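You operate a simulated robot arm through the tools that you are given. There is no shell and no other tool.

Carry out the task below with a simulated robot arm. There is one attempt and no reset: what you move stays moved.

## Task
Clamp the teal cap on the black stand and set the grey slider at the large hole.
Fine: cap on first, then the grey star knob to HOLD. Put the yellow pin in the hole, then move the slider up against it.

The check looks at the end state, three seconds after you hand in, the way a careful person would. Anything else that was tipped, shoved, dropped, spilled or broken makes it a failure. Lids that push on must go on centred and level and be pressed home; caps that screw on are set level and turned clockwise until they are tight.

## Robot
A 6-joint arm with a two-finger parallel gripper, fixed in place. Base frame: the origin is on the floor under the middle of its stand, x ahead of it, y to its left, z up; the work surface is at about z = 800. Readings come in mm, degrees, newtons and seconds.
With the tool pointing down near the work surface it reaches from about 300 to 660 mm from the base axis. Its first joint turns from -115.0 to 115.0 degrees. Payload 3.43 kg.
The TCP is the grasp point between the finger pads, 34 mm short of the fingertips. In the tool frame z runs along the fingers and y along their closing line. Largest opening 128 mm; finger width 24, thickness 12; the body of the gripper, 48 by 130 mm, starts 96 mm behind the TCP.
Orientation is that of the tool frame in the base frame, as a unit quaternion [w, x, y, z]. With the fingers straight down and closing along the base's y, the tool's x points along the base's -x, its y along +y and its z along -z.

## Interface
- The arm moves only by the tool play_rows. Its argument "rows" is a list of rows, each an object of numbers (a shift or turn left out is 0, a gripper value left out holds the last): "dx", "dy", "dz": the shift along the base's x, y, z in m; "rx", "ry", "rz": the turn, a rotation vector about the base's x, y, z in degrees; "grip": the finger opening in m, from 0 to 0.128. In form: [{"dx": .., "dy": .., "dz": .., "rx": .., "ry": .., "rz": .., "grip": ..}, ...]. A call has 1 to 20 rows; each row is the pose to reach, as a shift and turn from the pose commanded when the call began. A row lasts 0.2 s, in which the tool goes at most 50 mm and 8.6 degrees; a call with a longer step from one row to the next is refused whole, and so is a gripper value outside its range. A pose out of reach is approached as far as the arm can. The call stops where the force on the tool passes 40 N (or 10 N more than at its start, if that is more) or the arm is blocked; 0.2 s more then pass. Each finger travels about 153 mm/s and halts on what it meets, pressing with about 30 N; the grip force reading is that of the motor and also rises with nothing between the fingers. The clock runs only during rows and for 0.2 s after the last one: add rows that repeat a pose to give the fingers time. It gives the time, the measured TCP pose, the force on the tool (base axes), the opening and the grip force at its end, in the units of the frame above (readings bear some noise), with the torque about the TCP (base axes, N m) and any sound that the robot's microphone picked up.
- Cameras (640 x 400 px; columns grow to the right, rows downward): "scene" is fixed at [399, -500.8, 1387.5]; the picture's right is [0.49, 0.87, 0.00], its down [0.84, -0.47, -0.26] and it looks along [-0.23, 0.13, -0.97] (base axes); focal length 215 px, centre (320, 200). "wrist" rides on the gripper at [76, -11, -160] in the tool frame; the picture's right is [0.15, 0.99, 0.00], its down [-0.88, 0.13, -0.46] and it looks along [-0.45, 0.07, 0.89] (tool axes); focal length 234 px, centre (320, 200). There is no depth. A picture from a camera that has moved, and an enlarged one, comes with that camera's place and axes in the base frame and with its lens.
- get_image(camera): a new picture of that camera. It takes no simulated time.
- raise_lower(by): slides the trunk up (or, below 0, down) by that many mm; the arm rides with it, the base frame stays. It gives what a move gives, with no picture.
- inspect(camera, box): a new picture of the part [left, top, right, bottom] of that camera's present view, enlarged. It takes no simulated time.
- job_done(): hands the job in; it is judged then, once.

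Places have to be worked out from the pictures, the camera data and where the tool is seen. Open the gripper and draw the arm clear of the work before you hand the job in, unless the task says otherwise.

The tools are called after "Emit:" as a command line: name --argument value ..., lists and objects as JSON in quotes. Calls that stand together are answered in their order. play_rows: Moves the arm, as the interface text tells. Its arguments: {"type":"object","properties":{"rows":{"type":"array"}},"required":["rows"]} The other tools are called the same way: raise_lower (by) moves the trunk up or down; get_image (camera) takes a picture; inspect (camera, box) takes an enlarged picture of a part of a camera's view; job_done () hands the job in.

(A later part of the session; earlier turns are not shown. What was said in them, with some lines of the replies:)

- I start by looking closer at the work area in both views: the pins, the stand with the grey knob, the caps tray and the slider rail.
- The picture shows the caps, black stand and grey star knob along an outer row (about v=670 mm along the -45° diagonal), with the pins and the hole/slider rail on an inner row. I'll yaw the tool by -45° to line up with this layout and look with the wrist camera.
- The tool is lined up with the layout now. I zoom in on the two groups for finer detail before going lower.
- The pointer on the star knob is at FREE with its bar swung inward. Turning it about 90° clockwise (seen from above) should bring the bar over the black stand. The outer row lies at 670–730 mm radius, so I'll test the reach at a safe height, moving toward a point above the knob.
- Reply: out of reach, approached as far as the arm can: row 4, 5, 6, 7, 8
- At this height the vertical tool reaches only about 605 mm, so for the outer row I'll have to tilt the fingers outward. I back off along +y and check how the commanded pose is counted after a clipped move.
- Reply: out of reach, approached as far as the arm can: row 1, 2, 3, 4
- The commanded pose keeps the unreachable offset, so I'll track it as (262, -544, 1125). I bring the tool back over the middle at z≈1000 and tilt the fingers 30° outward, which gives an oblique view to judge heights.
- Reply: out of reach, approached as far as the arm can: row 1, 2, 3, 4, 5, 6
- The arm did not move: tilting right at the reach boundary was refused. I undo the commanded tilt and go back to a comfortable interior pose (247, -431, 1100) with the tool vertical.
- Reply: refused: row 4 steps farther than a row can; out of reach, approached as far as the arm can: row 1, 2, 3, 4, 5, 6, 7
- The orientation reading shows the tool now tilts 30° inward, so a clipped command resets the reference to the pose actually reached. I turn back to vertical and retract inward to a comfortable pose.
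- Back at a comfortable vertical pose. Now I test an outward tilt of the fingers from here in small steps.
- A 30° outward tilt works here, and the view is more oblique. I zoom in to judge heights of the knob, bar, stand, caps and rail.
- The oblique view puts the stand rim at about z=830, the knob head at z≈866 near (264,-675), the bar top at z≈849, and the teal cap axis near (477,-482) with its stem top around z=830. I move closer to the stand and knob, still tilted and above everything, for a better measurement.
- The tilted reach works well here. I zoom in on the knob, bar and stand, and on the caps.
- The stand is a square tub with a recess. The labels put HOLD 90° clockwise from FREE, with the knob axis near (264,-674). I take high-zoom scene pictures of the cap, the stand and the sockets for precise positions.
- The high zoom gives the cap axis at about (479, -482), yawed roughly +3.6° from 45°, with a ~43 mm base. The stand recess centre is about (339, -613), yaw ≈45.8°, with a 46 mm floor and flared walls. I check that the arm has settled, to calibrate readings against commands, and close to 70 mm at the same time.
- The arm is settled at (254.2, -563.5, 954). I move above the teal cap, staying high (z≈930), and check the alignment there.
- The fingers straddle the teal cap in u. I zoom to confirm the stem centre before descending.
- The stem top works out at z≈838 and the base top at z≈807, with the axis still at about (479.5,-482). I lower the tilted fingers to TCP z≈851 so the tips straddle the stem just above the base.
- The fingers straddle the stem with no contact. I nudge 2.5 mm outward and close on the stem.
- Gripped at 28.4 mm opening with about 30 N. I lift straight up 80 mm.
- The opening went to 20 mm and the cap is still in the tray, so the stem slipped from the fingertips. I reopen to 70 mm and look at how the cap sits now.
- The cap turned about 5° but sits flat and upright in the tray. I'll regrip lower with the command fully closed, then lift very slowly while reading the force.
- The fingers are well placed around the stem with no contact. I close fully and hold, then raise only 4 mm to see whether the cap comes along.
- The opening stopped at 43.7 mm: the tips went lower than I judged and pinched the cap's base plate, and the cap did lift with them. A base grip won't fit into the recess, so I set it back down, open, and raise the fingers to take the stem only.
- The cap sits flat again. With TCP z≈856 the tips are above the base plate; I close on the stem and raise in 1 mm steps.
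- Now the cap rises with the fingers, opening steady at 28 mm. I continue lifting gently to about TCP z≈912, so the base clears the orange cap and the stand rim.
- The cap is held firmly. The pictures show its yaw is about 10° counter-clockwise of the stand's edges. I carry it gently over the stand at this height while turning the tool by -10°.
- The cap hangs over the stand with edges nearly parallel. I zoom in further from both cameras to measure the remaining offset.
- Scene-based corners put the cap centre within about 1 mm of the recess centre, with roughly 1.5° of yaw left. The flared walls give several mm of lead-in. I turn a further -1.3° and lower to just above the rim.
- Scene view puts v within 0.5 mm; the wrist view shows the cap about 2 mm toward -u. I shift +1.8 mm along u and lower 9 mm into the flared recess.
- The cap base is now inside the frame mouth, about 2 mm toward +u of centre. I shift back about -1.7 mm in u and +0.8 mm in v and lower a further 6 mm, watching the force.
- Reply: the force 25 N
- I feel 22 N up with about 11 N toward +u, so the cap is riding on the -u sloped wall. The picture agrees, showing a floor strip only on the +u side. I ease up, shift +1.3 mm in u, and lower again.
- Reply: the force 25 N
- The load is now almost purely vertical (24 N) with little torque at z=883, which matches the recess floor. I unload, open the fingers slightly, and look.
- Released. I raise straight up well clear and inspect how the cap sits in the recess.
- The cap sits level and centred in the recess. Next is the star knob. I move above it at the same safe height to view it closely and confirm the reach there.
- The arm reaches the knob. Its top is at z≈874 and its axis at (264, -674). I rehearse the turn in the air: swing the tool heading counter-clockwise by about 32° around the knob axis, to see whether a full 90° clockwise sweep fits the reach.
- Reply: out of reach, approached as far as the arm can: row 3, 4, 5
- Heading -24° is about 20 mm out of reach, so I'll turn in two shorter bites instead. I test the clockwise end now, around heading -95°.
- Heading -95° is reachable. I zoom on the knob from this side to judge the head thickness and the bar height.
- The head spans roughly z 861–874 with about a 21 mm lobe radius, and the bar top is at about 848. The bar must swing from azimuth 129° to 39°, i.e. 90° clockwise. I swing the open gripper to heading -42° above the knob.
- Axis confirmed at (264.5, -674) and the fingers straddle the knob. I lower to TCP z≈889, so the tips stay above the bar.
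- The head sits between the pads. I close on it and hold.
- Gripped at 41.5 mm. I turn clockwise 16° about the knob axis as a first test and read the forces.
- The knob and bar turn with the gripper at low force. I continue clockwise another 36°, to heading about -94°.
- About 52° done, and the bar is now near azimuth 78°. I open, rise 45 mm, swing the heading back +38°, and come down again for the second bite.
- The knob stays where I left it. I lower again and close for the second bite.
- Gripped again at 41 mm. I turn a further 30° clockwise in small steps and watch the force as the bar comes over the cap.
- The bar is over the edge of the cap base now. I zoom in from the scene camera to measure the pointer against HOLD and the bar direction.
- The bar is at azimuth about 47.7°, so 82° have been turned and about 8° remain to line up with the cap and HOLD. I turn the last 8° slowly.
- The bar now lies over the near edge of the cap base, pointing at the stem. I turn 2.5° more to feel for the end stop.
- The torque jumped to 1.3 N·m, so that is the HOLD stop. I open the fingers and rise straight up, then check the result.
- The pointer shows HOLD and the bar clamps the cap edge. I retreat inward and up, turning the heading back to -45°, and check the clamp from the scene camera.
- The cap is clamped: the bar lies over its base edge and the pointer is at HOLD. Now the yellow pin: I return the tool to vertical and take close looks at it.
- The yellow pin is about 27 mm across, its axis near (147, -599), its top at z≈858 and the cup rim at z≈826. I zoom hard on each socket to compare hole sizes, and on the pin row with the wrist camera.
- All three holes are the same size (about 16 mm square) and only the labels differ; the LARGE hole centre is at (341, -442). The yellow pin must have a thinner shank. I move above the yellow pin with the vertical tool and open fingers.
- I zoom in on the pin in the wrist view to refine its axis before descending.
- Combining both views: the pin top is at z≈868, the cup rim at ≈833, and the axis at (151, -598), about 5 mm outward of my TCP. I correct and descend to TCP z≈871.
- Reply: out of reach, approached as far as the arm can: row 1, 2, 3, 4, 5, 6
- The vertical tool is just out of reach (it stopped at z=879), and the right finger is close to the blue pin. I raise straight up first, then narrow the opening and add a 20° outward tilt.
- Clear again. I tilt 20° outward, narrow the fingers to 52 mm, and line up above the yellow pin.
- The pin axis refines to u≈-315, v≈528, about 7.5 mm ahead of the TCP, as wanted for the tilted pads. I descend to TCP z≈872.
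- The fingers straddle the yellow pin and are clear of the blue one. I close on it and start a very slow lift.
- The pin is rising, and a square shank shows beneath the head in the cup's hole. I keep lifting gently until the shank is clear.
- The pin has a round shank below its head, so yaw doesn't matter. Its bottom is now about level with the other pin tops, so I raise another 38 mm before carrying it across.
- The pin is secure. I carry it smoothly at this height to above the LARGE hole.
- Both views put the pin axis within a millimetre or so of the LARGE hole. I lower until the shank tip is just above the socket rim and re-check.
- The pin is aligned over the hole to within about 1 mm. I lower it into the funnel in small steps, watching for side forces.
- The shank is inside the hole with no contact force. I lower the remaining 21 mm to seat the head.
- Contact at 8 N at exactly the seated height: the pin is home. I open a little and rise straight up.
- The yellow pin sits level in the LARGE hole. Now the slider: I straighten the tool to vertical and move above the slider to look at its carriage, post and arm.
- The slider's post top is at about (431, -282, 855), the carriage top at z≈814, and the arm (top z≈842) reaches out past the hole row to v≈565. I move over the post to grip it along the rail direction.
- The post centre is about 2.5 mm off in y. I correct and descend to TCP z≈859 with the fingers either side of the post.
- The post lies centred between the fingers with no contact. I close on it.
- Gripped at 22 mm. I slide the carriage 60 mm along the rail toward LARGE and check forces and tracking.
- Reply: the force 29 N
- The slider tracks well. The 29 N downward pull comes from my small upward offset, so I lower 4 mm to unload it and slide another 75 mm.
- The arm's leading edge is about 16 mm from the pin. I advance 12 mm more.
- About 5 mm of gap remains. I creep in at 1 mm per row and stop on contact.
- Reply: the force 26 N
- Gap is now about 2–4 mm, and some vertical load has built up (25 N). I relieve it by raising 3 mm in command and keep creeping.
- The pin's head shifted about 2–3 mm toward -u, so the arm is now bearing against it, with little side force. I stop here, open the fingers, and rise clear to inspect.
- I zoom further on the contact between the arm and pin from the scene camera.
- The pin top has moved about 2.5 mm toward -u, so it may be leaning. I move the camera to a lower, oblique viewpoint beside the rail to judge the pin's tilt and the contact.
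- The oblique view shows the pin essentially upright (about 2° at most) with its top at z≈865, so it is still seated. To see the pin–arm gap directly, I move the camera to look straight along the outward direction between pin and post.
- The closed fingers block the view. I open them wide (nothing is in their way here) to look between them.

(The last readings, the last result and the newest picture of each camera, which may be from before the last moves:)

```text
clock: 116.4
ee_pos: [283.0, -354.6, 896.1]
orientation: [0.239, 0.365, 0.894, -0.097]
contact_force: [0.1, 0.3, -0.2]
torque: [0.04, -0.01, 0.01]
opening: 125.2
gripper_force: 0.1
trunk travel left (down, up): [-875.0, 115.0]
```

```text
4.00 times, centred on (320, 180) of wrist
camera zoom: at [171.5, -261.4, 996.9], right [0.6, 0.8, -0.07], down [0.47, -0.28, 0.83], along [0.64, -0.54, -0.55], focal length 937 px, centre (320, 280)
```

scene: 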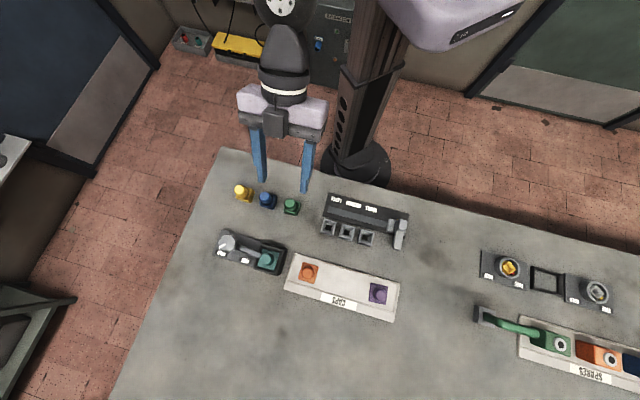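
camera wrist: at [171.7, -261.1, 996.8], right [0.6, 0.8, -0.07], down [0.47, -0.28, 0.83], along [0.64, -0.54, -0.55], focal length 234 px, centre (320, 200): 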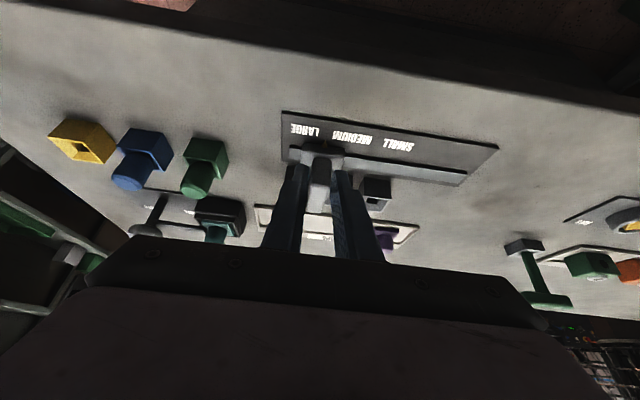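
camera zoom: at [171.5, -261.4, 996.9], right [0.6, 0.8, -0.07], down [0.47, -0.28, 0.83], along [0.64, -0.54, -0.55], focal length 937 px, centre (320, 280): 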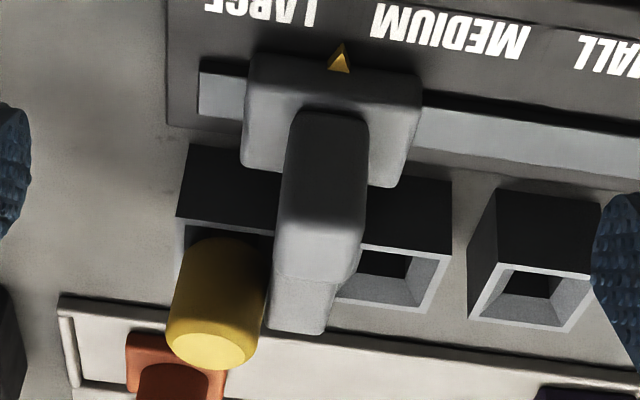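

From this angle the slider arm's edge visibly touches the pin, and the pin stands upright in its socket. I raise the open gripper straight up, clear of the work, and take a final look.

Emit:
play_rows --rows '[{"dz": 0.03}, {"dz": 0.07}, {"dz": 0.11}, {"dz": 0.15}, {"dz": 0.19, "dx": -0.01, "dy": 0.01}, {"dz": 0.21, "dx": -0.03, "dy": 0.03}, {"dz": 0.22, "dx": -0.05, "dy": 0.05}, {"dz": 0.22, "dx": -0.05, "dy": 0.05}]'

Emit:
get_image --camera "scene"

Emit:
inspect --camera "scene" --box '[205, 170, 425, 325]'

Emit:
inspect --camera "scene" --box '[250, 235, 290, 275]'

Emit:
inspect --camera "scene" --box '[320, 210, 355, 240]'

```text
clock: 118.2
ee_pos: [231.6, -304.0, 1115.5]
orientation: [0.239, 0.366, 0.894, -0.097]
contact_force: [0.6, -0.7, 0.0]
torque: [0.02, 0.0, 0.0]
opening: 125.1
gripper_force: 0.1
trunk travel left (down, up): [-875.0, 115.0]
```

```text
taken
```

scene: 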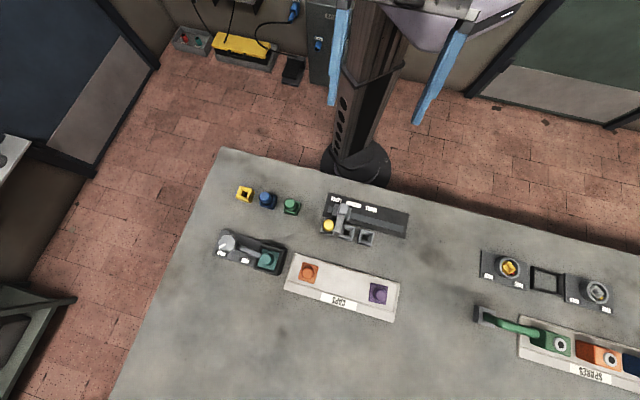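

```text
2.58 times, centred on (315, 248) of scene
camera zoom: at [399.0, -500.8, 1387.5], right [0.49, 0.87, 0.0], down [0.84, -0.47, -0.26], along [-0.23, 0.13, -0.97], focal length 555 px, centre (333, 77)
```

zoom: 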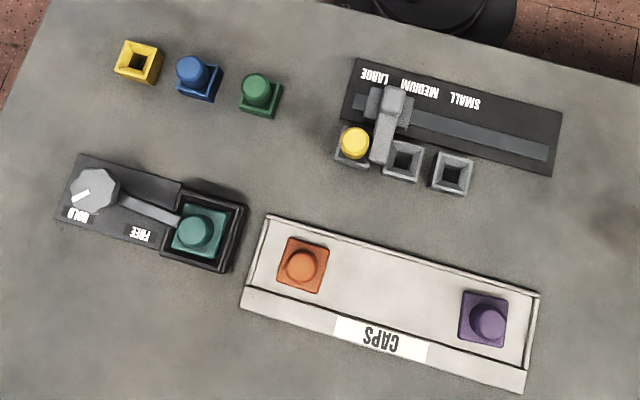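

```text
10.00 times, centred on (270, 255) of scene
camera zoom: at [399.0, -500.8, 1387.5], right [0.49, 0.87, 0.0], down [0.84, -0.47, -0.26], along [-0.23, 0.13, -0.97], focal length 2150 px, centre (820, -350)
```

zoom: 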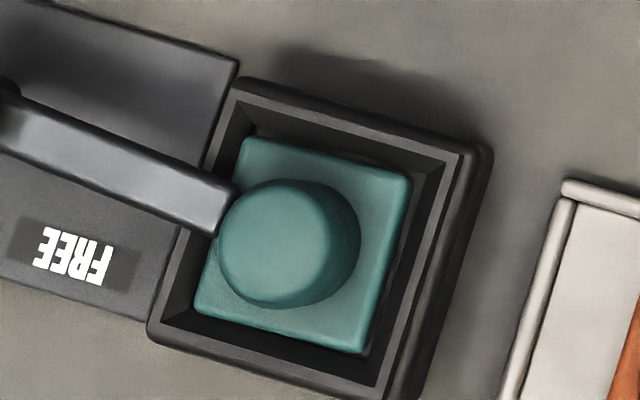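

```text
13.33 times, centred on (338, 225) of scene
camera zoom: at [399.0, -500.8, 1387.5], right [0.49, 0.87, 0.0], down [0.84, -0.47, -0.26], along [-0.23, 0.13, -0.97], focal length 2867 px, centre (87, -133)
```

zoom: 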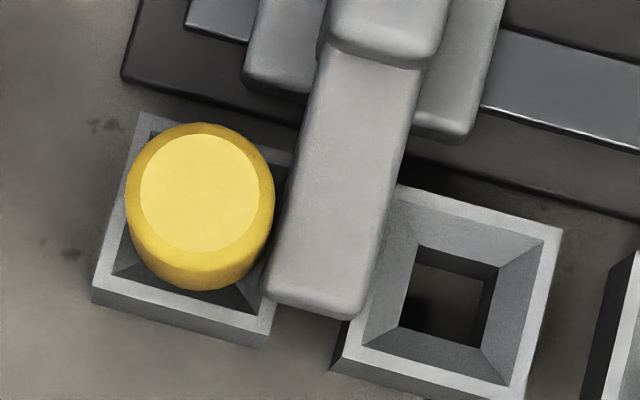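

Everything matches the request. The teal cap is level in the black stand under the bar with the star knob at HOLD, and the yellow pin is upright in the LARGE hole with the slider arm against it. The arm is clear with the gripper open, so I hand the job in.

Emit:
job_done

```text
The job is handed in.
```

The job is handed in. I haven't seen the result of the check, so this is what the final pictures and readings showed.

- **Cap:** The teal cap sits level in the recess of the black stand. It is turned about 2° from the stand's edges. I pressed it down with about 24 N before releasing it.
- **Knob:** The grey star knob is turned clockwise to its end stop at HOLD. Its bar lies over the edge of the cap's base, overlapping it by about 5 mm.
- **Pin:** The yellow pin is in the LARGE hole at its full seated depth. The slider pushed its top about 2.5 mm sideways, and it leans 2° at most.
- **Slider:** The grey slider is moved up until its arm touches the pin. Its pointer sits between LARGE and MEDIUM because the pin stops it there.

My first grip on the cap slipped and turned it slightly in the tray. My second grip caught its base, so I set it down again before lifting it properly. I saw nothing else tipped or moved. The gripper is open and the arm is clear of the work.
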